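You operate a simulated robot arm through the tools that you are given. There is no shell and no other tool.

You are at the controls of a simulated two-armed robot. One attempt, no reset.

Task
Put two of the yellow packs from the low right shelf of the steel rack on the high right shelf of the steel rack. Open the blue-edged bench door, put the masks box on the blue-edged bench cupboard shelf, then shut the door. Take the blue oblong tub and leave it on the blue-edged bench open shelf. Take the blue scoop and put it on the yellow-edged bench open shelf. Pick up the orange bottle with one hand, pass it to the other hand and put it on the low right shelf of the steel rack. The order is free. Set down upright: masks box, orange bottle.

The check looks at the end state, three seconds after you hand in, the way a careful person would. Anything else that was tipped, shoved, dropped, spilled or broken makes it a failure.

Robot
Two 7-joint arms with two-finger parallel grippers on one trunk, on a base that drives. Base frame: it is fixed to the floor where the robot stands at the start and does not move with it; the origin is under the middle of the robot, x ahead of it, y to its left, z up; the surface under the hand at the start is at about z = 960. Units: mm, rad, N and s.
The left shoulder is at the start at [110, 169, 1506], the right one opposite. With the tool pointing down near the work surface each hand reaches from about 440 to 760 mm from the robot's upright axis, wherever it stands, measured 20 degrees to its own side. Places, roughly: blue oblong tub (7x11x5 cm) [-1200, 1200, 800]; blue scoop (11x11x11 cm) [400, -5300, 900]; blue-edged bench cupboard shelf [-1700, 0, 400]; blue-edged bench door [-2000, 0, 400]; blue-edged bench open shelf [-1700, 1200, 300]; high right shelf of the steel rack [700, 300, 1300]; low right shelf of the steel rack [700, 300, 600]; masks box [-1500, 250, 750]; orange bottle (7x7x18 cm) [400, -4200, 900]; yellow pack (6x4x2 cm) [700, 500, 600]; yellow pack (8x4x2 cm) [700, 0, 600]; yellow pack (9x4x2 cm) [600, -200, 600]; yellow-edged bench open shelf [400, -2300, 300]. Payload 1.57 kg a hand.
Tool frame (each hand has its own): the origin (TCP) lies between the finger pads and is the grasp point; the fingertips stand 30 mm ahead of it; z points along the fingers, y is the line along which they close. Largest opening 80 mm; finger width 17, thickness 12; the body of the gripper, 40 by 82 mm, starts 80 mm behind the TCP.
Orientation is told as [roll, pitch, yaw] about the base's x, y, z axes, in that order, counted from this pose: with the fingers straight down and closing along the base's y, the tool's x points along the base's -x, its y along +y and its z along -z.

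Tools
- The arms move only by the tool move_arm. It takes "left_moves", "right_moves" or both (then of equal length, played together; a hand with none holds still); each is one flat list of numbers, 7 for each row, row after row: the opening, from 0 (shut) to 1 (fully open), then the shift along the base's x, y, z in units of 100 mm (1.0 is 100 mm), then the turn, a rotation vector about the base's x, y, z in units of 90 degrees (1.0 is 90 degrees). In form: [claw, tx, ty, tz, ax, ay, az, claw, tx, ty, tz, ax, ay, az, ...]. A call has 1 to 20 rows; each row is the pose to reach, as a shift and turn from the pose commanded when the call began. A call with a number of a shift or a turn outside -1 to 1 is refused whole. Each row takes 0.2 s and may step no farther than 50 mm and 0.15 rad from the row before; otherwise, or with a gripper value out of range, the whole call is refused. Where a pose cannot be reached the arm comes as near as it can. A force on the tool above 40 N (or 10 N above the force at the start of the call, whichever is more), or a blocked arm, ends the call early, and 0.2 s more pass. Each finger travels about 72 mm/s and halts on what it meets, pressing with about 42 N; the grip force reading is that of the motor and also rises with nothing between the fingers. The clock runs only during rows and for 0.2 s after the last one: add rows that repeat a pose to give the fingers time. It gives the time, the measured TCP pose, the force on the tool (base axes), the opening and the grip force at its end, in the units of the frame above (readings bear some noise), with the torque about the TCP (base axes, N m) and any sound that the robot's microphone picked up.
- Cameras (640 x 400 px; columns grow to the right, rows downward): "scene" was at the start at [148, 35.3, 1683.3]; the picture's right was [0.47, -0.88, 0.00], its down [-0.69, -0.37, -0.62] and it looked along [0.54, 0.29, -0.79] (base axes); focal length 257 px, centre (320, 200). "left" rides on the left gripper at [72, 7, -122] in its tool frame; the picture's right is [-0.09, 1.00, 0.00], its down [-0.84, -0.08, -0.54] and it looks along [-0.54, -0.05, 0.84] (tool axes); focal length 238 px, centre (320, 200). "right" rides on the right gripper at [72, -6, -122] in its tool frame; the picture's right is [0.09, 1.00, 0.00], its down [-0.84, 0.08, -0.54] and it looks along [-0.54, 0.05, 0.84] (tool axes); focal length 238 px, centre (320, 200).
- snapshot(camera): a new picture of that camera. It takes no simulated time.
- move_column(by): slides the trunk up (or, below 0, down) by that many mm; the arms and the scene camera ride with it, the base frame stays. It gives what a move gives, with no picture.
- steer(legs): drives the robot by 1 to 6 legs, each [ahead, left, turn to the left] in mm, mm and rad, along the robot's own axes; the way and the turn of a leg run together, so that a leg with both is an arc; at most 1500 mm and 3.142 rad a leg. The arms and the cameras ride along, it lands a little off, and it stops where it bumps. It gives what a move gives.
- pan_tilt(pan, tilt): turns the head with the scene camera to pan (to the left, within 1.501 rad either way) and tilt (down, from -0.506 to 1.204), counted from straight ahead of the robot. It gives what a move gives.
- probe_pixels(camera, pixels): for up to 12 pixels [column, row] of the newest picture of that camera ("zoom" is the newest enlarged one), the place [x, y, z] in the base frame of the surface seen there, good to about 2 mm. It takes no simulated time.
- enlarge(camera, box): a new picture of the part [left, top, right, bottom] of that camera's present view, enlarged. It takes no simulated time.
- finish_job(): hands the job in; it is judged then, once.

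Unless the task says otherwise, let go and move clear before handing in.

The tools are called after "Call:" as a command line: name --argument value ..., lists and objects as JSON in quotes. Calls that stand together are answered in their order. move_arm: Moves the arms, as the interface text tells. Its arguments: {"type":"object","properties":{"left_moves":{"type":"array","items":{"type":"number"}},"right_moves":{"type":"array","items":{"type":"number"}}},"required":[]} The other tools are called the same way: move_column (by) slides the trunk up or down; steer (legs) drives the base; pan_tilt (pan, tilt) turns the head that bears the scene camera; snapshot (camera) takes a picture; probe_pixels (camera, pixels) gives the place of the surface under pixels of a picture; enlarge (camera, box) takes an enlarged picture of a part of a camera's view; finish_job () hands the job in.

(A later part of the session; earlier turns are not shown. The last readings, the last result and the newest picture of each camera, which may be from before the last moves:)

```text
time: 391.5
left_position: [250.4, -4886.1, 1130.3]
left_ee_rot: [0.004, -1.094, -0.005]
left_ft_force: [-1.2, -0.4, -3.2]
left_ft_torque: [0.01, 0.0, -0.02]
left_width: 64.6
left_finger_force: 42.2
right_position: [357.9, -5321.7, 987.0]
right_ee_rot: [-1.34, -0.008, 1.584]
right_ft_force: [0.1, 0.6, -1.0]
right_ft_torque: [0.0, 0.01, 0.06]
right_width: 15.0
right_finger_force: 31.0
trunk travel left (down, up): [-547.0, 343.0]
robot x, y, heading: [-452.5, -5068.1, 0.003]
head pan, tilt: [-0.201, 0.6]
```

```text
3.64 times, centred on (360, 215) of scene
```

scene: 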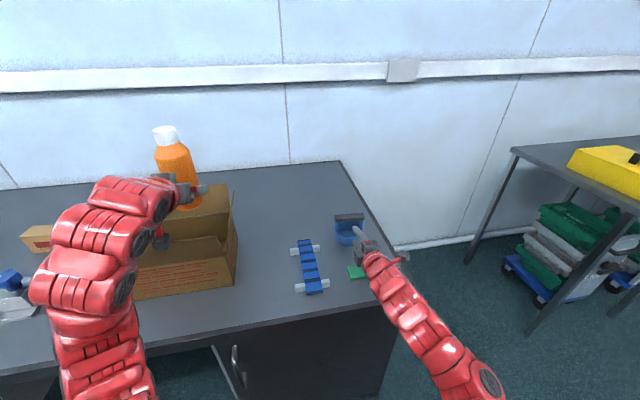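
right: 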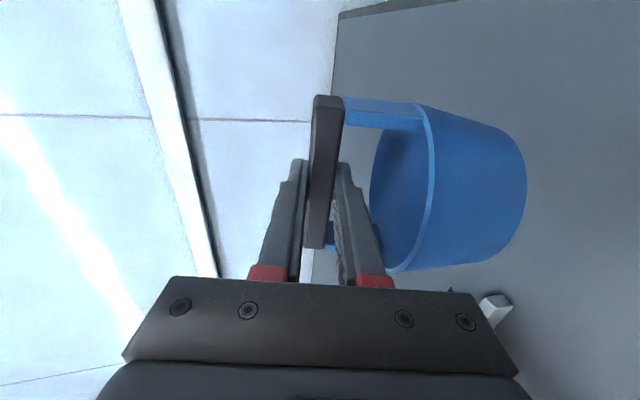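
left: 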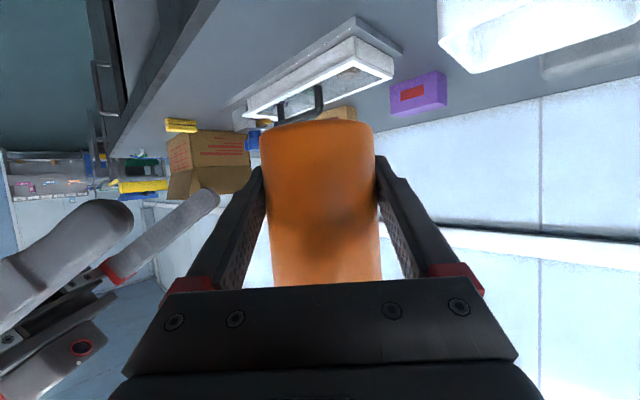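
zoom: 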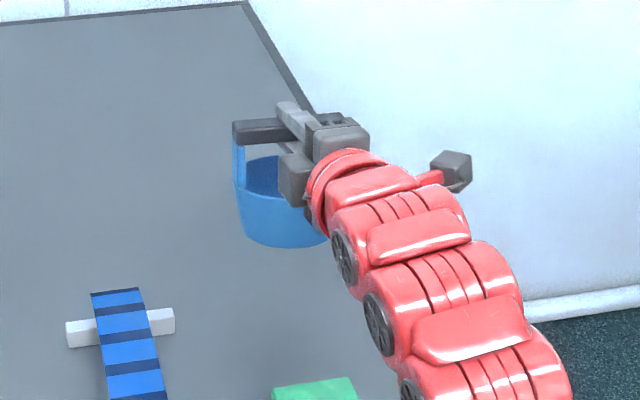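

The scoop is lifted, self-aligned to the pads (15 mm). Back off and drive along the aisle to the yellow-edged bench.

Call:
steer --legs '[[-300, 0, 0], [0, 1400, 0], [0, 1350, 0]]'

Call:
pan_tilt --pan 0 --tilt 0.6

Call:
snapshot --camera "scene"

```text
time: 406.4
left_position: [-88.5, -2137.4, 1130.2]
left_ee_rot: [0.001, -1.096, 0.015]
left_ft_force: [0.0, 0.4, -4.0]
left_ft_torque: [-0.01, -0.01, 0.03]
left_width: 64.5
left_finger_force: 42.1
right_position: [26.9, -2571.3, 986.1]
right_ee_rot: [-1.34, -0.009, 1.603]
right_ft_force: [1.2, -0.4, -1.0]
right_ft_torque: [0.04, -0.01, 0.03]
right_width: 15.1
right_finger_force: 30.8
trunk travel left (down, up): [-547.0, 343.0]
robot x, y, heading: [-787.8, -2336.7, 0.021]
head pan, tilt: [-0.201, 0.6]
```

```text
time: 407.2
left_position: [-89.8, -2138.7, 1129.6]
left_ee_rot: [0.003, -1.093, 0.012]
left_ft_force: [0.1, 0.2, -4.5]
left_ft_torque: [-0.01, -0.03, 0.0]
left_width: 64.7
left_finger_force: 42.3
right_position: [26.3, -2571.8, 987.5]
right_ee_rot: [-1.343, -0.009, 1.604]
right_ft_force: [0.1, -0.1, 0.5]
right_ft_torque: [-0.02, 0.0, -0.02]
right_width: 15.0
right_finger_force: 30.8
trunk travel left (down, up): [-547.0, 343.0]
robot x, y, heading: [-791.8, -2332.4, 0.019]
head pan, tilt: [0.0, 0.6]
```

```text
taken
```

scene: 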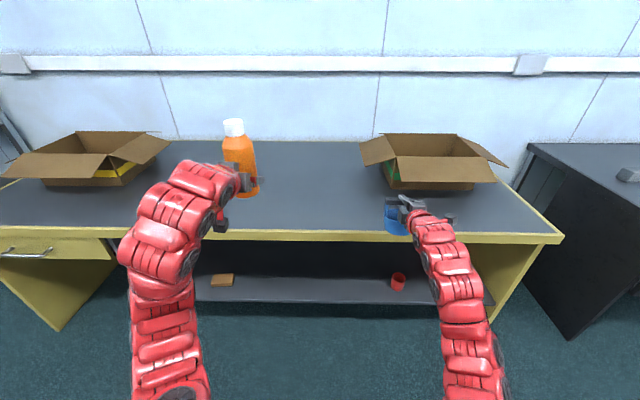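

The open shelf is under the middle of the bench (a brown block and a red cup on it). Retract both hands, then lower the trunk to shelf height.

Call:
move_arm --left_moves '[0, -0.33, 0, 0, 0, 0, 0, 0, -0.66, 0, 0, 0, 0, 0, 0, -1, 0, 0, 0, 0, 0]' --right_moves '[0, -0.2, 0, 0, 0, 0, 0, 0, -0.4, 0, 0, 0, 0, 0, 0, -0.6, 0, 0, 0, 0, 0]'

Call:
move_column --by -300

Call:
move_column --by -200

Call:
pan_tilt --pan -0.1 --tilt 0.45

Call:
snapshot --camera "scene"

```text
time: 408.0
left_position: [-188.3, -2139.0, 1132.3]
left_ee_rot: [0.027, -1.094, -0.013]
left_ft_force: [-1.1, -1.2, -4.3]
left_ft_torque: [-0.01, -0.05, 0.03]
left_width: 64.6
left_finger_force: 41.6
left hand out of reach, approached as far as the arm can: row 3
right_position: [-34.3, -2570.5, 989.5]
right_ee_rot: [-1.343, -0.01, 1.604]
right_ft_force: [-0.6, -0.1, -0.3]
right_ft_torque: [-0.05, 0.0, -0.01]
right_width: 15.4
right_finger_force: 31.4
trunk travel left (down, up): [-547.0, 343.0]
robot x, y, heading: [-789.7, -2330.7, 0.021]
head pan, tilt: [0.0, 0.6]
```

```text
time: 411.0
left_position: [-185.9, -2139.2, 832.0]
left_ee_rot: [0.029, -1.089, -0.013]
left_ft_force: [0.2, 0.5, -4.2]
left_ft_torque: [0.03, -0.01, -0.03]
left_width: 64.6
left_finger_force: 42.2
right_position: [-33.4, -2569.6, 687.7]
right_ee_rot: [-1.341, -0.008, 1.602]
right_ft_force: [0.4, 0.8, -2.0]
right_ft_torque: [-0.02, 0.01, -0.03]
right_width: 15.2
right_finger_force: 31.3
trunk travel left (down, up): [-247.0, 643.0]
robot x, y, heading: [-788.5, -2326.7, 0.017]
head pan, tilt: [0.0, 0.6]
```

```text
time: 413.1
left_position: [-185.8, -2138.9, 631.3]
left_ee_rot: [0.029, -1.089, -0.014]
left_ft_force: [-0.3, 0.5, -3.4]
left_ft_torque: [0.02, 0.02, 0.04]
left_width: 64.7
left_finger_force: 41.9
right_position: [-32.8, -2571.3, 488.4]
right_ee_rot: [-1.341, -0.008, 1.602]
right_ft_force: [0.6, 0.3, -0.7]
right_ft_torque: [-0.03, 0.0, -0.02]
right_width: 15.1
right_finger_force: 31.2
trunk travel left (down, up): [-47.0, 843.0]
robot x, y, heading: [-788.5, -2336.2, 0.019]
head pan, tilt: [0.0, 0.6]
```

```text
time: 413.8
left_position: [-185.6, -2139.4, 632.2]
left_ee_rot: [0.028, -1.09, -0.012]
left_ft_force: [0.2, 0.0, -4.1]
left_ft_torque: [-0.01, 0.0, 0.0]
left_width: 64.2
left_finger_force: 41.0
right_position: [-33.4, -2570.3, 489.1]
right_ee_rot: [-1.34, -0.008, 1.603]
right_ft_force: [-0.6, 0.3, -2.0]
right_ft_torque: [0.0, -0.02, 0.04]
right_width: 15.3
right_finger_force: 31.0
trunk travel left (down, up): [-47.0, 843.0]
robot x, y, heading: [-785.9, -2333.4, 0.022]
head pan, tilt: [-0.099, 0.45]
```

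```text
taken
```

scene: 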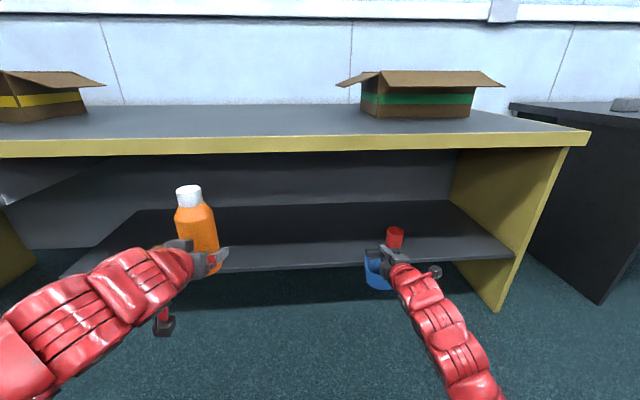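

Call:
probe_pixels --camera "scene" --pixels '[[300, 245], [300, 265], [300, 225], [300, 180], [300, 155], [395, 240], [395, 228], [480, 250], [500, 200], [340, 230], [150, 215], [100, 260]]'

Call:
enlarge --camera "scene" --box '[320, 200, 480, 320]'

Call:
snapshot --camera "right"

```text
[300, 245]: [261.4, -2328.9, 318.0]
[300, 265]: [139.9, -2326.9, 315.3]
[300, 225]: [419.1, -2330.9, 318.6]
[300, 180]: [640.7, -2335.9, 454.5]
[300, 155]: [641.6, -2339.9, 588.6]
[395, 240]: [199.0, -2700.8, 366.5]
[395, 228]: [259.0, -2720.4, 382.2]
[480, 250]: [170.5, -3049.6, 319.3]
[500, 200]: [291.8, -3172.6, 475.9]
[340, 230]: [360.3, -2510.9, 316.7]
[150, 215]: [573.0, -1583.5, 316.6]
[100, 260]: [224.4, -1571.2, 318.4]
```

```text
3.33 times, centred on (400, 260) of scene
```

zoom: 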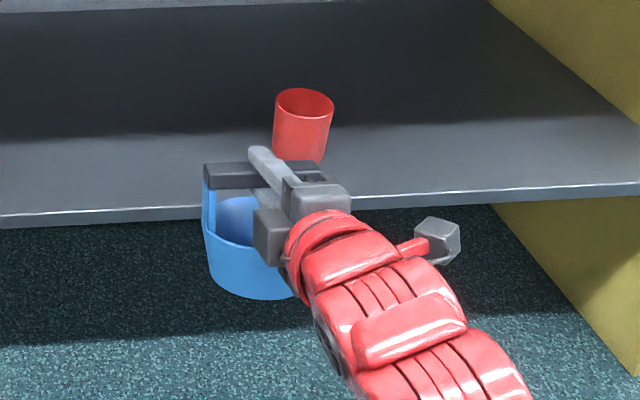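

```text
taken
```

right: 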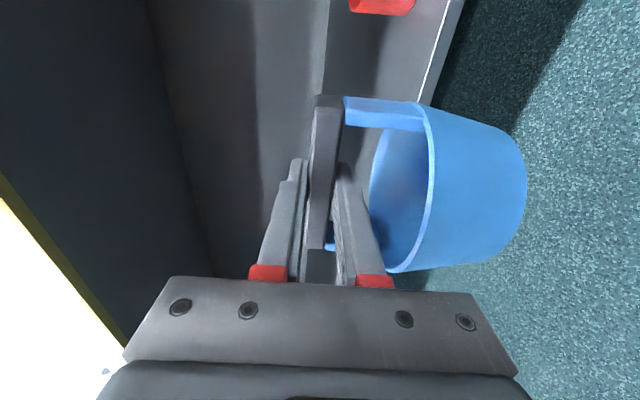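

Shelf z≈318, front edge x≈140, back ≈640, and the cup is at y≈-2710. I'll place the scoop around (255,-2450): level the tool, extend the right arm, and shift the base.

Call:
move_arm --right_moves '[0, 0, 0, 0, 0, -0.073, 0, 0, 0, 0, 0, 0, -0.146, 0, 0, 0, 0, 0, 0, -0.146, 0]'

Call:
steer --legs '[[0, 132, -0.02]]'

Call:
snapshot --camera "right"

Call:
snapshot --camera "scene"

Call:
enlarge --camera "scene" --box '[280, 200, 440, 320]'

```text
time: 414.6
left_position: [-185.7, -2138.2, 630.2]
left_ee_rot: [0.028, -1.09, -0.015]
left_ft_force: [-0.4, 0.4, -4.3]
left_ft_torque: [-0.02, 0.0, 0.0]
left_width: 64.5
left_finger_force: 42.1
right_position: [-33.6, -2570.7, 487.0]
right_ee_rot: [-1.574, 0.002, 1.604]
right_ft_force: [0.5, -1.0, -1.6]
right_ft_torque: [0.03, 0.0, -0.02]
right_width: 15.3
right_finger_force: 31.7
trunk travel left (down, up): [-47.0, 843.0]
robot x, y, heading: [-787.4, -2335.2, 0.02]
head pan, tilt: [-0.099, 0.45]
```

```text
time: 415.9
left_position: [-184.6, -2016.2, 629.7]
left_ee_rot: [0.029, -1.089, -0.029]
left_ft_force: [0.1, 0.4, -3.5]
left_ft_torque: [0.01, 0.01, 0.0]
left_width: 64.6
left_finger_force: 41.9
right_position: [-39.2, -2450.6, 488.3]
right_ee_rot: [-1.569, -0.001, 1.589]
right_ft_force: [-0.3, -0.4, -1.5]
right_ft_torque: [0.03, -0.02, 0.01]
right_width: 15.1
right_finger_force: 31.2
trunk travel left (down, up): [-47.0, 843.0]
robot x, y, heading: [-787.4, -2201.5, 0.003]
head pan, tilt: [-0.099, 0.45]
```

```text
taken
```

right: 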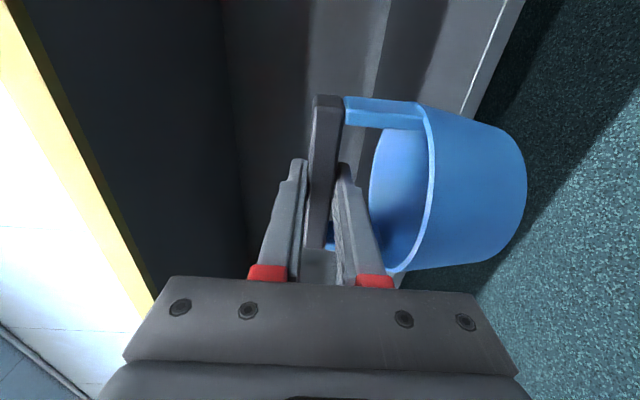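

```text
taken
```

scene: 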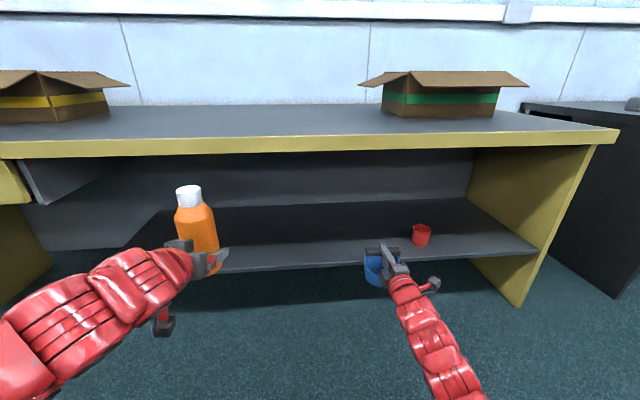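

```text
3.33 times, centred on (360, 260) of scene
```

zoom: 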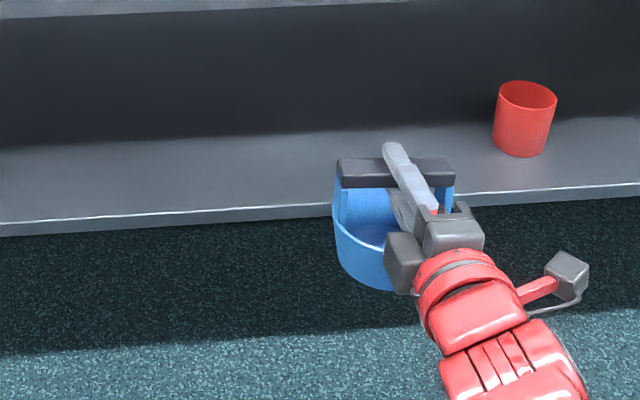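

Check the scoop's levelness by probing its rim.

Call:
probe_pixels --camera "zoom" --pixels '[[345, 165], [450, 165], [336, 215], [345, 236], [365, 252], [350, 195], [375, 285], [345, 262], [360, 195], [448, 200]]'

Call:
probe_pixels --camera "right" --pixels '[[424, 130], [432, 180], [420, 235], [405, 262], [320, 110], [315, 180], [316, 230], [500, 140], [520, 200], [420, 105]]'

```text
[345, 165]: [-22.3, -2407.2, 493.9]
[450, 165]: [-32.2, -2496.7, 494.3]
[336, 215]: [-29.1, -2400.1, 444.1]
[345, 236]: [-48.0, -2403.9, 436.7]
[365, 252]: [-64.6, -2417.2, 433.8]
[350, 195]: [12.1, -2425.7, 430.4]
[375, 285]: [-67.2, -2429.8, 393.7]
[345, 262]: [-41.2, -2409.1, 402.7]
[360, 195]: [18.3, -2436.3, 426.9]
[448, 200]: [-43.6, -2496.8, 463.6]
```

```text
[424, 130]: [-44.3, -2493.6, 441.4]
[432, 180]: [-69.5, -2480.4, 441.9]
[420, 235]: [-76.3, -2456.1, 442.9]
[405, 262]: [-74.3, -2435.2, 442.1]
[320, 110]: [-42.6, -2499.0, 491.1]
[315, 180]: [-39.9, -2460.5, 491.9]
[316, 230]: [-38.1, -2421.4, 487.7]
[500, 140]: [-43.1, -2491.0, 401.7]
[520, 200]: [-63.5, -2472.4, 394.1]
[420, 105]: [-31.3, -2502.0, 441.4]
```

The scoop hangs level (rim z≈442, bottom ≈390). Move it over the shelf.

Call:
steer --legs '[[200, 0, 0]]'

Call:
move_arm --right_moves '[0, 0.25, 0, 0, 0, 0, 0, 0, 0.5, 0, 0, 0, 0, 0, 0, 0.75, 0, 0, 0, 0, 0, 0, 0.75, 0, 0, 0, 0, 0]'

Call:
snapshot --camera "scene"

```text
time: 417.5
left_position: [17.5, -2015.8, 630.1]
left_ee_rot: [0.028, -1.088, -0.03]
left_ft_force: [0.4, -0.5, -4.0]
left_ft_torque: [-0.03, 0.0, 0.0]
left_width: 64.7
left_finger_force: 41.9
right_position: [161.9, -2449.7, 487.3]
right_ee_rot: [-1.572, 0.001, 1.589]
right_ft_force: [-0.2, 0.0, -0.9]
right_ft_torque: [0.03, -0.02, 0.01]
right_width: 15.1
right_finger_force: 30.9
trunk travel left (down, up): [-47.0, 843.0]
robot x, y, heading: [-584.1, -2199.6, 0.006]
head pan, tilt: [-0.099, 0.45]
```

```text
time: 418.5
left_position: [16.5, -2016.8, 630.3]
left_ee_rot: [0.026, -1.09, -0.03]
left_ft_force: [0.6, 0.3, -4.1]
left_ft_torque: [0.01, 0.01, 0.01]
left_width: 64.6
left_finger_force: 42.0
right_position: [238.1, -2451.6, 486.6]
right_ee_rot: [-1.571, 0.001, 1.588]
right_ft_force: [-0.3, -0.2, -0.6]
right_ft_torque: [0.01, -0.01, -0.01]
right_width: 15.3
right_finger_force: 30.8
trunk travel left (down, up): [-47.0, 843.0]
robot x, y, heading: [-587.3, -2200.8, 0.005]
head pan, tilt: [-0.099, 0.45]
```

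```text
taken
```

scene: 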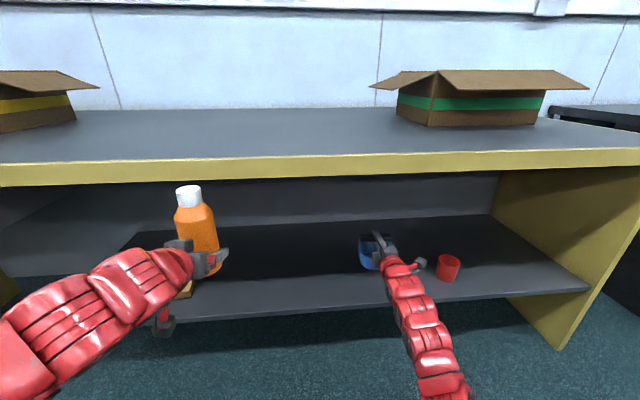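

Lower the scoop toward the shelf (contact expected at TCP z≈416).

Call:
move_arm --right_moves '[0, 0, 0, -0.2, 0, 0, 0, 0, 0, 0, -0.4, 0, 0, 0, 0, 0, 0, -0.56, 0, 0, 0, 0, 0, 0, -0.65, 0, 0, 0, 0, 0, 0, -0.67, 0, 0, 0]'

Call:
move_arm --right_moves '[0, 0, 0, -0.015, 0, 0, 0, 0, 0, 0, -0.03, 0, 0, 0, 0, 0, 0, -0.03, 0, 0, 0]'

```text
time: 419.7
left_position: [17.0, -2015.5, 631.2]
left_ee_rot: [0.026, -1.089, -0.03]
left_ft_force: [0.4, 0.9, -3.0]
left_ft_torque: [-0.04, 0.03, 0.02]
left_width: 64.4
left_finger_force: 41.8
right_position: [237.5, -2450.6, 419.5]
right_ee_rot: [-1.572, 0.002, 1.588]
right_ft_force: [-0.4, -0.3, 0.1]
right_ft_torque: [0.0, 0.02, -0.02]
right_width: 15.2
right_finger_force: 30.8
trunk travel left (down, up): [-47.0, 843.0]
robot x, y, heading: [-585.5, -2202.8, -0.0]
head pan, tilt: [-0.099, 0.45]
```

```text
time: 420.5
left_position: [17.3, -2015.1, 631.2]
left_ee_rot: [0.027, -1.088, -0.031]
left_ft_force: [0.4, -0.1, -4.3]
left_ft_torque: [-0.01, -0.02, 0.03]
left_width: 64.3
left_finger_force: 42.0
right_position: [236.9, -2450.7, 416.9]
right_ee_rot: [-1.57, 0.0, 1.587]
right_ft_force: [0.0, -0.6, 0.0]
right_ft_torque: [-0.02, -0.02, -0.04]
right_width: 14.8
right_finger_force: 31.0
trunk travel left (down, up): [-47.0, 843.0]
robot x, y, heading: [-587.5, -2198.9, 0.003]
head pan, tilt: [-0.099, 0.45]
```

Call:
move_arm --right_moves '[0, 0, 0, -0.01, 0, 0, 0, 0, 0, 0, -0.02, 0, 0, 0, 0, 0, 0, -0.02, 0, 0, 0]'

```text
time: 421.3
left_position: [17.3, -2016.4, 630.4]
left_ee_rot: [0.027, -1.088, -0.029]
left_ft_force: [0.0, 0.0, -3.7]
left_ft_torque: [-0.02, 0.03, 0.01]
left_width: 64.3
left_finger_force: 42.5
right_position: [237.4, -2450.6, 415.6]
right_ee_rot: [-1.572, -0.001, 1.586]
right_ft_force: [0.2, 0.4, 0.0]
right_ft_torque: [-0.04, -0.01, -0.01]
right_width: 15.0
right_finger_force: 31.3
trunk travel left (down, up): [-47.0, 843.0]
robot x, y, heading: [-586.6, -2198.1, 0.005]
head pan, tilt: [-0.099, 0.45]
```

Call:
move_arm --right_moves '[0, 0, 0, -0.01, 0, 0, 0, 0, 0, 0, -0.02, 0, 0, 0, 0, 0, 0, -0.02, 0, 0, 0]'

Call:
enlarge --camera "scene" --box '[310, 210, 470, 310]'

```text
time: 422.1
left_position: [17.9, -2015.8, 632.0]
left_ee_rot: [0.025, -1.091, -0.028]
left_ft_force: [-0.8, 1.1, -4.3]
left_ft_torque: [0.02, -0.01, 0.0]
left_width: 64.4
left_finger_force: 41.9
right_position: [237.7, -2450.7, 415.7]
right_ee_rot: [-1.572, 0.001, 1.587]
right_ft_force: [1.8, -0.2, 7.3]
right_ft_torque: [-0.03, -0.03, 0.02]
right_width: 15.3
right_finger_force: 30.7
trunk travel left (down, up): [-47.0, 843.0]
robot x, y, heading: [-587.9, -2201.1, 0.003]
head pan, tilt: [-0.099, 0.45]
```

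```text
4.00 times, centred on (390, 260) of scene
```

zoom: 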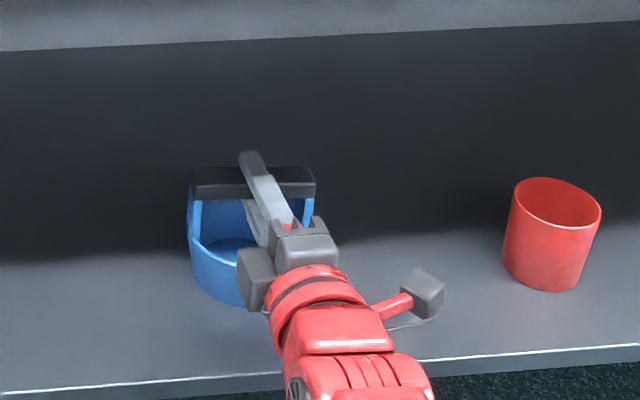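

Contact at 7 N. Open to ~36 mm only and withdraw straight back.

Call:
move_arm --right_moves '[0.42, 0, 0, 0, 0, 0, 0, 0.42, 0, 0, 0, 0, 0, 0, 0.42, 0, 0, 0.01, 0, 0, 0, 0.42, -0.25, 0, 0.01, 0, 0, 0, 0.42, -0.55, 0, 0.01, 0, 0, 0, 0.42, -0.95, 0, 0.01, 0, 0, 0]'

Call:
snapshot --camera "right"

Call:
enlarge --camera "scene" --box '[310, 210, 470, 310]'

```text
time: 423.5
left_position: [17.7, -2016.1, 630.6]
left_ee_rot: [0.026, -1.09, -0.031]
left_ft_force: [0.4, 0.3, -4.2]
left_ft_torque: [0.04, -0.03, -0.02]
left_width: 64.6
left_finger_force: 42.1
right_position: [140.6, -2450.0, 415.3]
right_ee_rot: [-1.572, 0.0, 1.587]
right_ft_force: [0.5, -0.4, 0.8]
right_ft_torque: [0.03, -0.05, 0.0]
right_width: 33.7
right_finger_force: 0.1
trunk travel left (down, up): [-47.0, 843.0]
robot x, y, heading: [-590.6, -2202.5, 0.003]
head pan, tilt: [-0.099, 0.45]
```

```text
taken
```

right: 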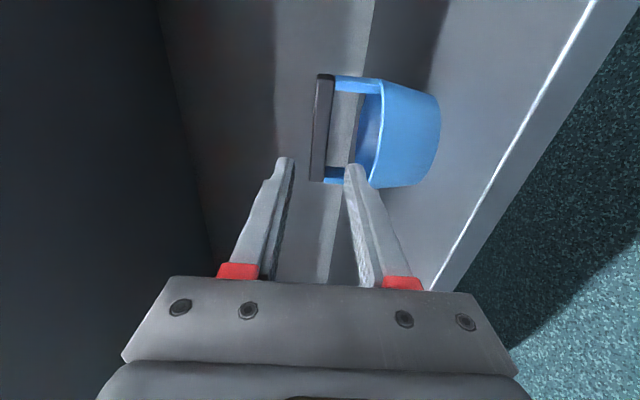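

```text
4.00 times, centred on (390, 260) of scene
```

zoom: 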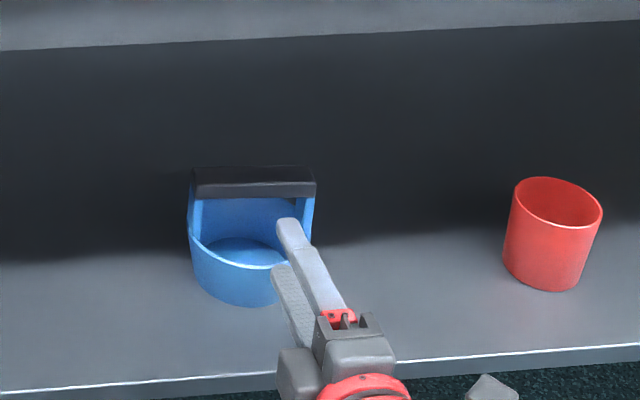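

The scoop stands on the open shelf. Back away, retract the right hand and extend the left with the bottle, then drive to the rack.

Call:
steer --legs '[[-200, 0, 0]]'

Call:
move_arm --left_moves '[0, 0.33, 0, 0, 0, 0, 0, 0, 0.66, 0, 0, 0, 0, 0, 0, 1, 0, 0, 0, 0, 0]' --right_moves '[0.42, -0.33, 0, 0, 0, 0, 0, 0.42, -0.66, 0, 0, 0, 0, 0, 0.42, -1, 0, 0, 0, 0, 0]'

Call:
move_arm --right_moves '[0.42, -0.33, 0, 0, 0, 0, 0, 0.42, -0.66, 0, 0, 0, 0, 0, 0.42, -0.9, 0, 0, 0, 0, 0]'

Call:
snapshot --camera "scene"

```text
time: 425.1
left_position: [-186.4, -2012.7, 631.3]
left_ee_rot: [0.026, -1.088, -0.024]
left_ft_force: [0.9, -0.4, -3.4]
left_ft_torque: [0.01, -0.03, 0.03]
left_width: 64.5
left_finger_force: 42.1
right_position: [-60.2, -2448.0, 416.3]
right_ee_rot: [-1.569, 0.001, 1.594]
right_ft_force: [0.0, -0.1, 1.0]
right_ft_torque: [0.03, -0.01, -0.03]
right_width: 33.5
right_finger_force: 0.1
trunk travel left (down, up): [-47.0, 843.0]
robot x, y, heading: [-791.0, -2201.5, 0.008]
head pan, tilt: [-0.099, 0.45]
```

```text
time: 425.9
left_position: [-85.2, -2015.8, 628.2]
left_ee_rot: [0.033, -1.083, -0.028]
left_ft_force: [-0.2, 0.6, -4.6]
left_ft_torque: [-0.03, 0.0, 0.0]
left_width: 64.7
left_finger_force: 41.9
right_position: [-158.5, -2447.2, 416.3]
right_ee_rot: [-1.571, -0.002, 1.595]
right_ft_force: [0.5, -0.1, 0.3]
right_ft_torque: [-0.01, 0.01, -0.01]
right_width: 33.4
right_finger_force: 0.1
trunk travel left (down, up): [-47.0, 843.0]
robot x, y, heading: [-789.3, -2200.4, 0.011]
head pan, tilt: [-0.099, 0.45]
```

```text
time: 426.7
left_position: [-77.8, -2028.4, 625.8]
left_ee_rot: [0.081, -1.07, -0.07]
left_ft_force: [0.1, 1.2, -3.9]
left_ft_torque: [0.03, 0.01, -0.01]
left_width: 64.6
left_finger_force: 42.0
right_position: [-190.7, -2456.9, 423.0]
right_ee_rot: [-1.592, -0.005, 1.6]
right_ft_force: [0.9, 1.1, 0.4]
right_ft_torque: [0.01, 0.01, 0.0]
right_width: 33.8
right_finger_force: 0.1
right hand out of reach, approached as far as the arm can: row 2, 3
trunk travel left (down, up): [-47.0, 843.0]
robot x, y, heading: [-792.2, -2202.5, 0.006]
head pan, tilt: [-0.099, 0.45]
```

```text
taken
```

scene: 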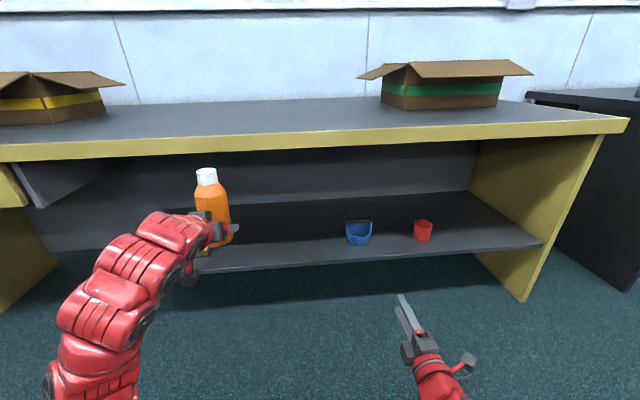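

The left pose shifted slightly while the right retracted — perhaps contact behind me. I'll move forward a little and look back.

Call:
steer --legs '[[70, 0, 0]]'

Call:
pan_tilt --pan -1.5 --tilt 0.7

Call:
snapshot --camera "scene"

Call:
pan_tilt --pan 1.5 --tilt 0.7

Call:
snapshot --camera "scene"

```text
time: 427.8
left_position: [-6.3, -2026.3, 624.8]
left_ee_rot: [0.081, -1.068, -0.069]
left_ft_force: [-0.3, -0.2, -4.4]
left_ft_torque: [0.01, -0.01, 0.0]
left_width: 64.7
left_finger_force: 41.8
right_position: [-119.1, -2456.0, 420.3]
right_ee_rot: [-1.586, -0.009, 1.599]
right_ft_force: [-0.1, -0.2, -0.1]
right_ft_torque: [-0.01, 0.02, 0.01]
right_width: 33.8
right_finger_force: 0.0
trunk travel left (down, up): [-47.0, 843.0]
robot x, y, heading: [-721.1, -2201.2, 0.008]
head pan, tilt: [-0.099, 0.45]
```

```text
time: 429.3
left_position: [-7.2, -2024.5, 623.0]
left_ee_rot: [0.067, -1.067, -0.057]
left_ft_force: [-1.0, -1.0, -4.6]
left_ft_torque: [-0.01, -0.03, -0.01]
left_width: 64.7
left_finger_force: 42.0
right_position: [-117.8, -2455.0, 430.1]
right_ee_rot: [-1.604, 0.007, 1.602]
right_ft_force: [-0.4, 0.6, 0.5]
right_ft_torque: [0.0, 0.01, -0.04]
right_width: 33.4
right_finger_force: 0.0
trunk travel left (down, up): [-47.0, 843.0]
robot x, y, heading: [-721.9, -2200.5, 0.006]
head pan, tilt: [-1.499, 0.7]
```

```text
taken
```

scene: 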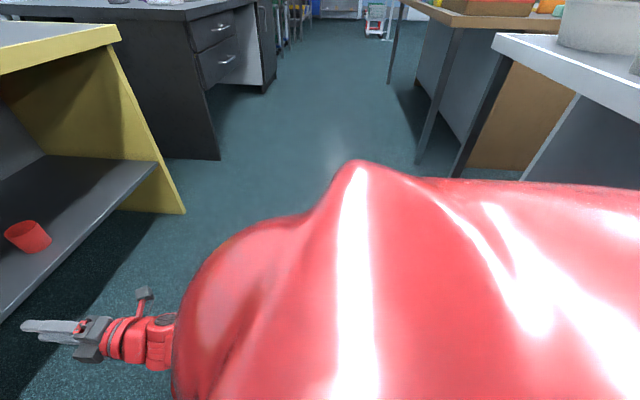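

```text
time: 431.9
left_position: [-9.2, -2024.3, 628.7]
left_ee_rot: [0.066, -1.073, -0.059]
left_ft_force: [0.3, 0.2, -3.7]
left_ft_torque: [0.02, 0.0, 0.02]
left_width: 64.6
left_finger_force: 42.0
right_position: [-120.0, -2453.6, 431.4]
right_ee_rot: [-1.602, 0.004, 1.604]
right_ft_force: [0.8, 0.1, -0.3]
right_ft_torque: [0.02, 0.02, 0.0]
right_width: 33.7
right_finger_force: 0.2
trunk travel left (down, up): [-47.0, 843.0]
robot x, y, heading: [-719.6, -2201.9, 0.011]
head pan, tilt: [1.499, 0.7]
```

```text
taken
```

scene: 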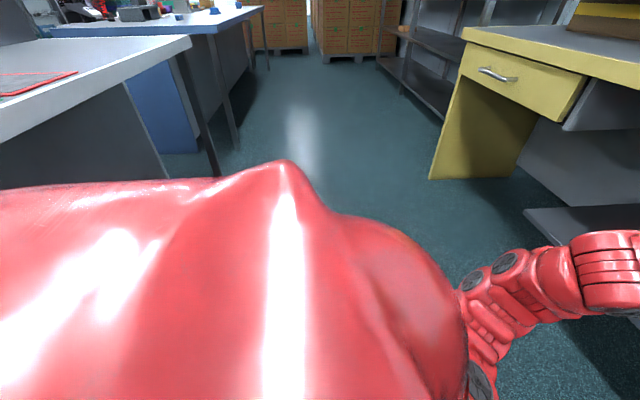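

Probe how close the white bench edge behind me is.

Call:
probe_pixels --camera "scene" --pixels '[[120, 85], [40, 130], [185, 42], [60, 100], [230, 25], [440, 170], [400, 210], [210, 175]]'

Call:
pan_tilt --pan 0 --tilt 0.6

Call:
snapshot --camera "scene"

```text
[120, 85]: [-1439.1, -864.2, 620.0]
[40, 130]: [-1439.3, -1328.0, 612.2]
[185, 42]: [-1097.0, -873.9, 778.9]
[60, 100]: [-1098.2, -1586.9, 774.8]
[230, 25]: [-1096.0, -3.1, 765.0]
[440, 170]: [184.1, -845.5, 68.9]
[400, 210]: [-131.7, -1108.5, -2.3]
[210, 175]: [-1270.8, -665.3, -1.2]
```

```text
time: 433.5
left_position: [-10.0, -2023.6, 629.7]
left_ee_rot: [0.066, -1.076, -0.056]
left_ft_force: [0.1, -0.4, -3.7]
left_ft_torque: [-0.02, 0.02, 0.01]
left_width: 64.4
left_finger_force: 42.2
right_position: [-120.5, -2451.8, 431.8]
right_ee_rot: [-1.602, 0.005, 1.603]
right_ft_force: [0.2, -0.1, -0.4]
right_ft_torque: [-0.01, -0.01, 0.01]
right_width: 33.5
right_finger_force: 0.0
trunk travel left (down, up): [-47.0, 843.0]
robot x, y, heading: [-717.9, -2203.7, 0.006]
head pan, tilt: [0.0, 0.6]
```

```text
taken
```

scene: 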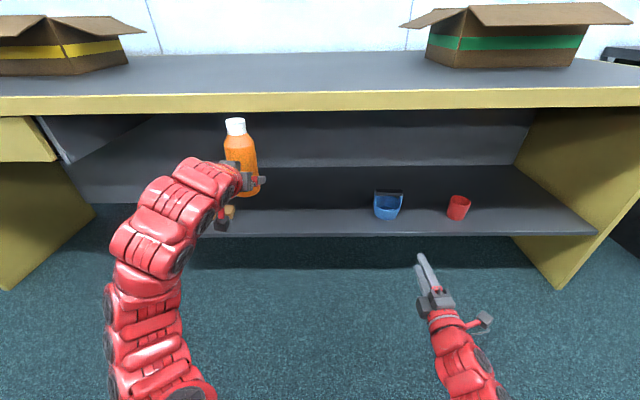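

The bench edge behind is x≈-1098; my torso likely touched it at x≈-790. I'm clear now. Drive along to the rack, then re-level the bottle.

Call:
steer --legs '[[20, 1100, 0], [0, 1110, 0]]'

Call:
move_arm --left_moves '[0, 0, 0, 0, -0.01, -0.006, 0, 0, 0, 0, 0, -0.02, -0.012, 0, 0, 0, 0, 0, -0.02, -0.012, 0]'

Call:
snapshot --camera "scene"

Call:
snapshot --camera "left"

```text
time: 444.4
left_position: [-22.7, 193.9, 637.2]
left_ee_rot: [0.032, -1.086, -0.018]
left_ft_force: [-0.4, 0.1, -3.6]
left_ft_torque: [0.01, 0.04, 0.01]
left_width: 64.6
left_finger_force: 42.0
right_position: [-127.2, -241.4, 439.0]
right_ee_rot: [-1.602, 0.014, 1.612]
right_ft_force: [0.6, 0.4, 0.2]
right_ft_torque: [-0.03, 0.05, 0.01]
right_width: 33.1
right_finger_force: 0.1
trunk travel left (down, up): [-47.0, 843.0]
robot x, y, heading: [-724.6, -1.2, 0.016]
head pan, tilt: [0.0, 0.6]
```

```text
time: 445.2
left_position: [-11.2, 188.8, 620.2]
left_ee_rot: [-0.011, -1.086, 0.022]
left_ft_force: [0.9, 0.4, -4.1]
left_ft_torque: [0.04, 0.04, -0.03]
left_width: 64.5
left_finger_force: 41.9
right_position: [-116.2, -243.5, 431.8]
right_ee_rot: [-1.603, 0.014, 1.613]
right_ft_force: [-0.4, -0.2, 0.8]
right_ft_torque: [0.02, -0.02, -0.02]
right_width: 33.5
right_finger_force: 0.0
trunk travel left (down, up): [-47.0, 843.0]
robot x, y, heading: [-725.1, 2.1, 0.016]
head pan, tilt: [0.0, 0.6]
```

```text
taken
```

scene: 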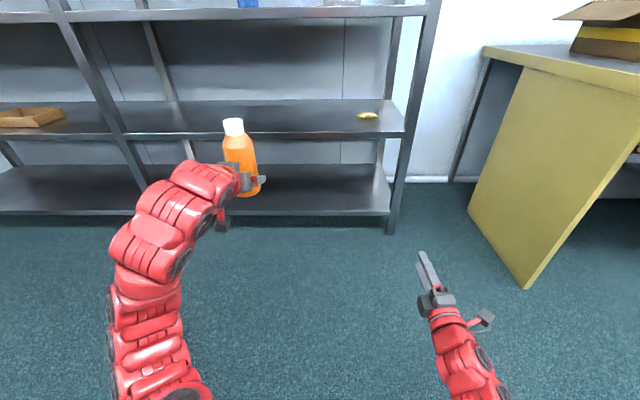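

```text
taken
```

left: 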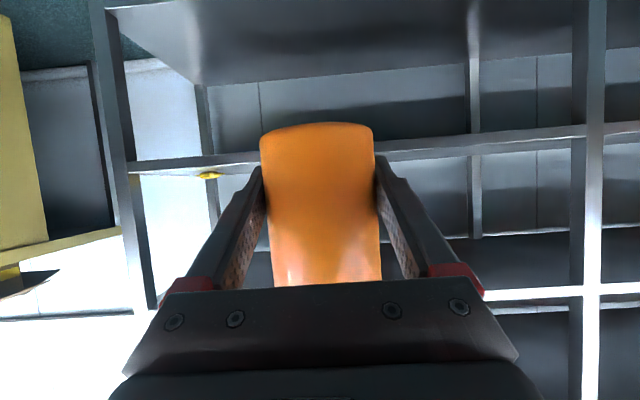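

I'm at the rack's right bay; the low shelf is empty apart from the remaining yellow pack. Move forward off the bench behind, re-check poses.

Call:
steer --legs '[[250, 0, -0.016]]'

Call:
move_arm --left_moves '[0, 0, 0, 0.1, 0, 0, 0, 0, 0, 0, 0.2, 0, 0, 0, 0, 0, 0, 0.25, 0, 0, 0]'

Call:
pan_tilt --pan 0.1 --tilt 0.4

Call:
snapshot --camera "scene"

```text
time: 446.9
left_position: [232.8, 181.2, 625.4]
left_ee_rot: [-0.006, -1.091, 0.002]
left_ft_force: [-1.2, -0.3, -4.7]
left_ft_torque: [0.01, -0.01, 0.01]
left_width: 64.4
left_finger_force: 41.8
right_position: [120.9, -249.4, 432.7]
right_ee_rot: [-1.602, 0.009, 1.598]
right_ft_force: [0.6, 0.2, -0.2]
right_ft_torque: [0.0, -0.02, -0.01]
right_width: 33.5
right_finger_force: 0.0
trunk travel left (down, up): [-47.0, 843.0]
robot x, y, heading: [-479.0, 5.6, 0.005]
head pan, tilt: [0.0, 0.6]
```

```text
time: 447.8
left_position: [236.3, 183.0, 644.1]
left_ee_rot: [-0.016, -1.082, 0.011]
left_ft_force: [-0.1, -0.5, -4.1]
left_ft_torque: [-0.01, 0.04, -0.02]
left_width: 64.4
left_finger_force: 41.9
right_position: [124.2, -249.5, 437.8]
right_ee_rot: [-1.616, 0.023, 1.6]
right_ft_force: [-1.1, -0.9, -0.1]
right_ft_torque: [0.03, -0.01, 0.0]
right_width: 33.7
right_finger_force: 0.1
trunk travel left (down, up): [-47.0, 843.0]
robot x, y, heading: [-486.8, 0.4, 0.008]
head pan, tilt: [0.0, 0.6]
```

```text
time: 448.5
left_position: [237.4, 183.2, 643.6]
left_ee_rot: [-0.016, -1.084, 0.012]
left_ft_force: [0.5, 0.6, -4.7]
left_ft_torque: [0.0, 0.01, -0.01]
left_width: 64.5
left_finger_force: 42.1
right_position: [126.0, -249.5, 438.2]
right_ee_rot: [-1.616, 0.024, 1.598]
right_ft_force: [0.1, 0.3, -0.2]
right_ft_torque: [0.02, 0.05, 0.01]
right_width: 33.7
right_finger_force: 0.1
trunk travel left (down, up): [-47.0, 843.0]
robot x, y, heading: [-481.7, -1.4, 0.007]
head pan, tilt: [0.099, 0.4]
```

```text
taken
```

scene: 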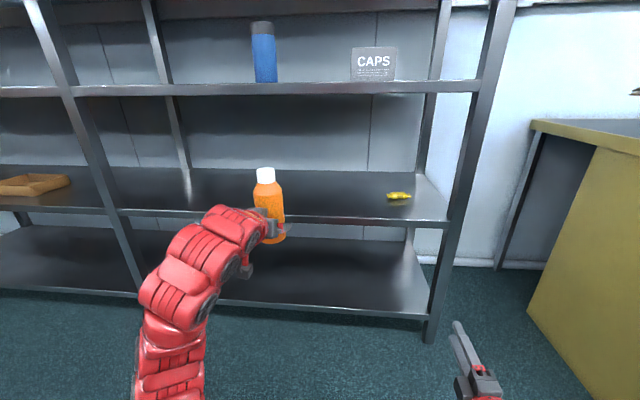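

The whole robot responds slightly tilted — probably my retracted right elbow is touching floor/base. Move the right hand forward and up to free it.

Call:
move_arm --right_moves '[0.42, 0.2, 0, 0.3, 0, 0, 0, 0.42, 0.4, 0, 0.6, 0, 0, 0, 0.42, 0.6, 0, 0.9, 0, 0, 0]'

Call:
move_arm --right_moves '[0.42, 0.2, 0, 0.3, 0, 0, 0, 0.42, 0.4, 0, 0.6, 0, 0, 0, 0.42, 0.5, 0, 0.9, 0, 0, 0]'

Call:
snapshot --camera "scene"

```text
time: 449.3
left_position: [222.9, 189.3, 654.9]
left_ee_rot: [-0.042, -1.108, 0.034]
left_ft_force: [0.2, -0.1, -3.5]
left_ft_torque: [-0.02, -0.02, -0.01]
left_width: 64.6
left_finger_force: 41.9
right_position: [176.1, -242.6, 529.5]
right_ee_rot: [-1.618, 0.023, 1.6]
right_ft_force: [-0.9, 0.3, 0.5]
right_ft_torque: [0.02, -0.01, 0.01]
right_width: 33.6
right_finger_force: 0.0
trunk travel left (down, up): [-47.0, 843.0]
robot x, y, heading: [-479.5, 2.5, 0.009]
head pan, tilt: [0.099, 0.4]
```

```text
time: 450.1
left_position: [223.7, 188.7, 655.7]
left_ee_rot: [-0.044, -1.106, 0.036]
left_ft_force: [0.2, 0.0, -4.2]
left_ft_torque: [-0.01, 0.04, 0.02]
left_width: 64.5
left_finger_force: 42.0
right_position: [223.3, -244.3, 622.4]
right_ee_rot: [-1.618, 0.023, 1.599]
right_ft_force: [-0.5, 1.0, 0.8]
right_ft_torque: [0.0, 0.0, 0.01]
right_width: 33.7
right_finger_force: 0.1
trunk travel left (down, up): [-47.0, 843.0]
robot x, y, heading: [-480.2, 5.6, 0.008]
head pan, tilt: [0.099, 0.4]
```

```text
taken
```

scene: 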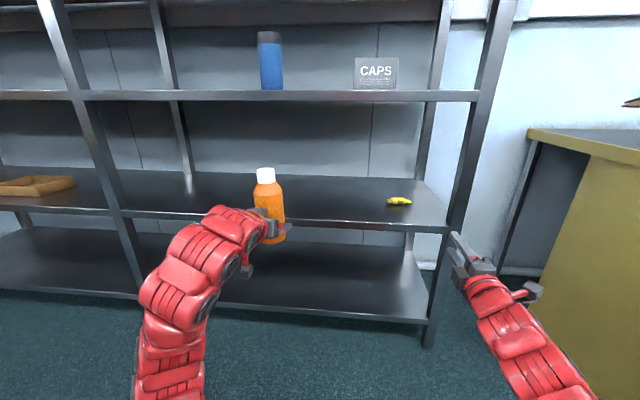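

Now the robot is stable and level. Re-level the bottle, raise the right hand a bit more, and shift +160 mm in y so both hands enter the bay clear of the upright and the pack.

Call:
move_arm --left_moves '[0, 0, 0, 0, 0.007, 0.003, 0, 0, 0, 0, 0, 0.0127, 0.0064, 0, 0, 0, 0, 0, 0.0127, 0.0064, 0]' --right_moves '[0.42, -0.1, 0, 0.3, 0, 0, 0, 0.42, -0.2, 0, 0.6, 0, 0, 0, 0.42, -0.3, 0, 0.9, 0, 0, 0]'

Call:
steer --legs '[[0, 160, -0.008]]'

Call:
steer --legs '[[320, 0, 0]]'

Call:
snapshot --camera "scene"

Call:
snapshot --camera "left"

```text
time: 450.9
left_position: [224.1, 189.3, 654.9]
left_ee_rot: [0.001, -1.098, -0.005]
left_ft_force: [0.1, -0.4, -5.2]
left_ft_torque: [0.03, -0.01, -0.01]
left_width: 64.4
left_finger_force: 42.2
right_position: [195.4, -245.4, 714.1]
right_ee_rot: [-1.619, 0.026, 1.6]
right_ft_force: [-0.2, 0.6, -0.2]
right_ft_torque: [0.01, -0.04, -0.01]
right_width: 33.7
right_finger_force: 0.1
trunk travel left (down, up): [-47.0, 843.0]
robot x, y, heading: [-482.8, 1.0, 0.008]
head pan, tilt: [0.099, 0.4]
```

```text
time: 452.3
left_position: [226.0, 342.8, 655.5]
left_ee_rot: [0.002, -1.098, -0.011]
left_ft_force: [0.1, 0.1, -4.1]
left_ft_torque: [0.02, -0.01, 0.02]
left_width: 64.6
left_finger_force: 41.7
right_position: [192.4, -92.8, 714.5]
right_ee_rot: [-1.619, 0.027, 1.592]
right_ft_force: [0.6, 0.3, 0.8]
right_ft_torque: [0.0, 0.0, -0.02]
right_width: 33.8
right_finger_force: 0.1
trunk travel left (down, up): [-47.0, 843.0]
robot x, y, heading: [-481.4, 164.1, -0.006]
head pan, tilt: [0.099, 0.4]
```

```text
time: 454.4
left_position: [539.2, 345.7, 654.1]
left_ee_rot: [0.001, -1.097, -0.009]
left_ft_force: [-0.6, -0.2, -4.2]
left_ft_torque: [-0.01, 0.01, -0.01]
left_width: 64.6
left_finger_force: 41.9
right_position: [507.8, -89.5, 713.3]
right_ee_rot: [-1.62, 0.026, 1.595]
right_ft_force: [0.2, 0.2, -0.2]
right_ft_torque: [0.01, -0.01, 0.0]
right_width: 33.7
right_finger_force: 0.1
trunk travel left (down, up): [-47.0, 843.0]
robot x, y, heading: [-167.9, 165.4, 0.0]
head pan, tilt: [0.099, 0.4]
```

```text
taken
```

scene: 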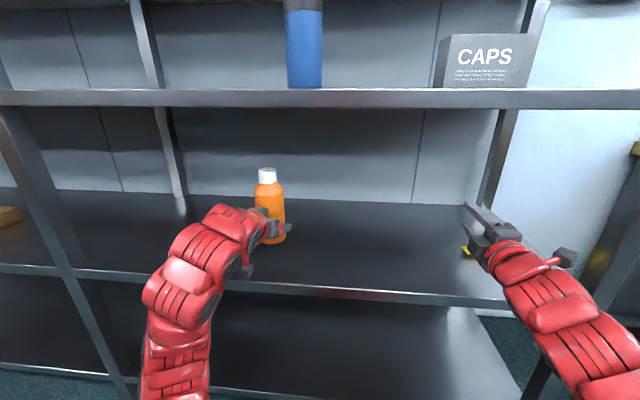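

```text
taken
```

left: 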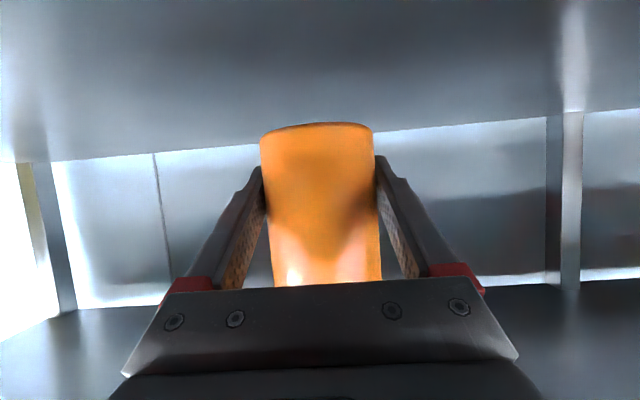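

The bottle is over the low shelf at (539,346). Lower it (contact expected near z≈597).

Call:
move_arm --left_moves '[0, 0.1, 0, -0.15, 0, 0, 0, 0, 0.2, 0, -0.3, 0, 0, 0, 0, 0.2, 0, -0.42, 0, 0, 0, 0, 0.2, 0, -0.5, 0, 0, 0, 0, 0.2, 0, -0.53, 0, 0, 0]'

Call:
move_arm --left_moves '[0, 0, 0, -0.015, 0, 0, 0, 0, 0, 0, -0.03, 0, 0, 0, 0, 0, 0, -0.03, 0, 0, 0]'

```text
time: 455.6
left_position: [560.4, 344.6, 601.5]
left_ee_rot: [0.001, -1.096, -0.01]
left_ft_force: [-0.5, 0.5, -4.0]
left_ft_torque: [0.02, -0.02, -0.02]
left_width: 64.6
left_finger_force: 42.1
right_position: [508.8, -88.8, 713.7]
right_ee_rot: [-1.619, 0.026, 1.595]
right_ft_force: [0.0, -0.2, -0.1]
right_ft_torque: [-0.02, 0.0, -0.01]
right_width: 33.6
right_finger_force: 0.1
trunk travel left (down, up): [-47.0, 843.0]
robot x, y, heading: [-165.0, 162.4, 0.005]
head pan, tilt: [0.099, 0.4]
```

```text
time: 456.4
left_position: [560.6, 344.3, 598.3]
left_ee_rot: [0.002, -1.096, -0.006]
left_ft_force: [0.3, 0.5, -4.8]
left_ft_torque: [0.04, 0.0, 0.01]
left_width: 64.6
left_finger_force: 42.2
right_position: [509.0, -89.4, 712.7]
right_ee_rot: [-1.62, 0.026, 1.596]
right_ft_force: [-0.5, 0.3, 0.5]
right_ft_torque: [0.02, -0.02, -0.03]
right_width: 33.6
right_finger_force: 0.0
trunk travel left (down, up): [-47.0, 843.0]
robot x, y, heading: [-165.5, 158.1, 0.003]
head pan, tilt: [0.099, 0.4]
```

Call:
move_arm --left_moves '[0, 0, 0, -0.01, 0, 0, 0, 0, 0, 0, -0.02, 0, 0, 0, 0, 0, 0, -0.02, 0, 0, 0]'

Call:
enlarge --camera "scene" --box '[210, 150, 330, 280]'

```text
time: 457.2
left_position: [558.9, 344.1, 597.2]
left_ee_rot: [0.002, -1.095, -0.008]
left_ft_force: [0.6, 0.1, -4.2]
left_ft_torque: [-0.01, 0.01, 0.03]
left_width: 64.5
left_finger_force: 42.1
right_position: [508.3, -89.4, 713.4]
right_ee_rot: [-1.619, 0.027, 1.595]
right_ft_force: [-0.6, -0.1, -0.4]
right_ft_torque: [-0.03, 0.0, 0.02]
right_width: 33.5
right_finger_force: 0.0
trunk travel left (down, up): [-47.0, 843.0]
robot x, y, heading: [-165.3, 166.4, 0.003]
head pan, tilt: [0.099, 0.4]
```

```text
3.08 times, centred on (270, 215) of scene
```

zoom: 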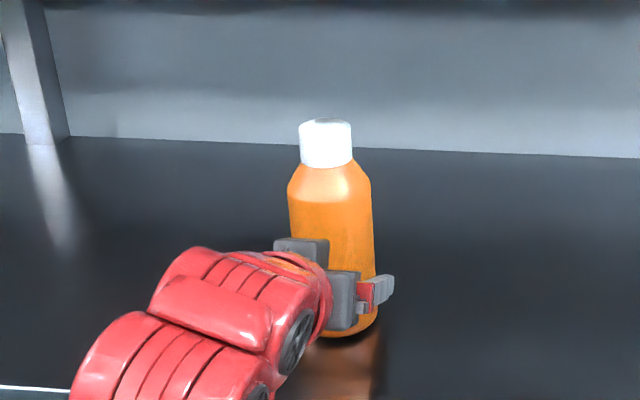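

Call:
move_arm --left_moves '[0, 0, 0, -0.01, 0, 0, 0, 0, 0, 0, -0.02, 0, 0, 0, 0, 0, 0, -0.03, 0, 0, 0, 0, 0, 0, -0.03, 0, 0, 0]'

```text
time: 458.2
left_position: [561.1, 343.7, 594.9]
left_ee_rot: [0.002, -1.096, -0.008]
left_ft_force: [0.7, -1.1, -4.0]
left_ft_torque: [0.02, 0.0, 0.01]
left_width: 64.3
left_finger_force: 42.0
right_position: [508.7, -89.1, 713.6]
right_ee_rot: [-1.618, 0.026, 1.595]
right_ft_force: [0.5, 0.0, -0.2]
right_ft_torque: [0.02, 0.02, -0.02]
right_width: 33.4
right_finger_force: 0.0
trunk travel left (down, up): [-47.0, 843.0]
robot x, y, heading: [-164.6, 161.0, 0.003]
head pan, tilt: [0.099, 0.4]
```

Call:
move_arm --left_moves '[0, 0, 0, -0.01, 0, 0, 0, 0, 0, 0, -0.02, 0, 0, 0, 0, 0, 0, -0.03, 0, 0, 0, 0, 0, 0, -0.03, 0, 0, 0]'

Call:
enlarge --camera "scene" --box '[240, 200, 320, 260]'

Call:
snapshot --camera "left"

```text
time: 459.2
left_position: [559.2, 345.9, 594.5]
left_ee_rot: [0.004, -1.104, -0.01]
left_ft_force: [7.7, -0.6, 16.6]
left_ft_torque: [-0.07, 0.34, 0.09]
left_width: 64.5
left_finger_force: 41.9
right_position: [506.6, -91.1, 715.5]
right_ee_rot: [-1.62, 0.026, 1.595]
right_ft_force: [0.4, 0.7, -0.7]
right_ft_torque: [0.02, 0.02, -0.01]
right_width: 33.5
right_finger_force: 0.1
trunk travel left (down, up): [-47.0, 843.0]
robot x, y, heading: [-164.9, 160.6, 0.001]
head pan, tilt: [0.099, 0.4]
```

```text
6.67 times, centred on (280, 230) of scene
```

zoom: 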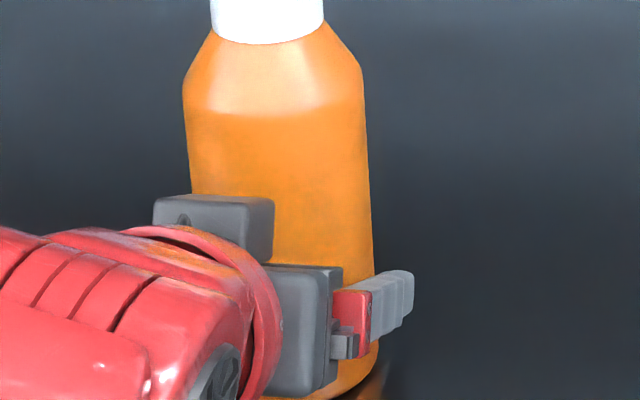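

```text
taken
```

left: 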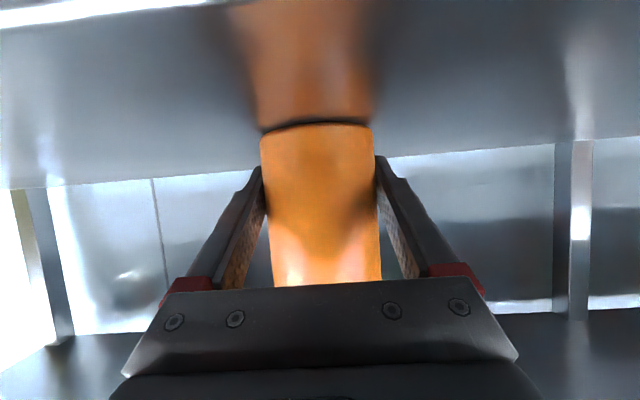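

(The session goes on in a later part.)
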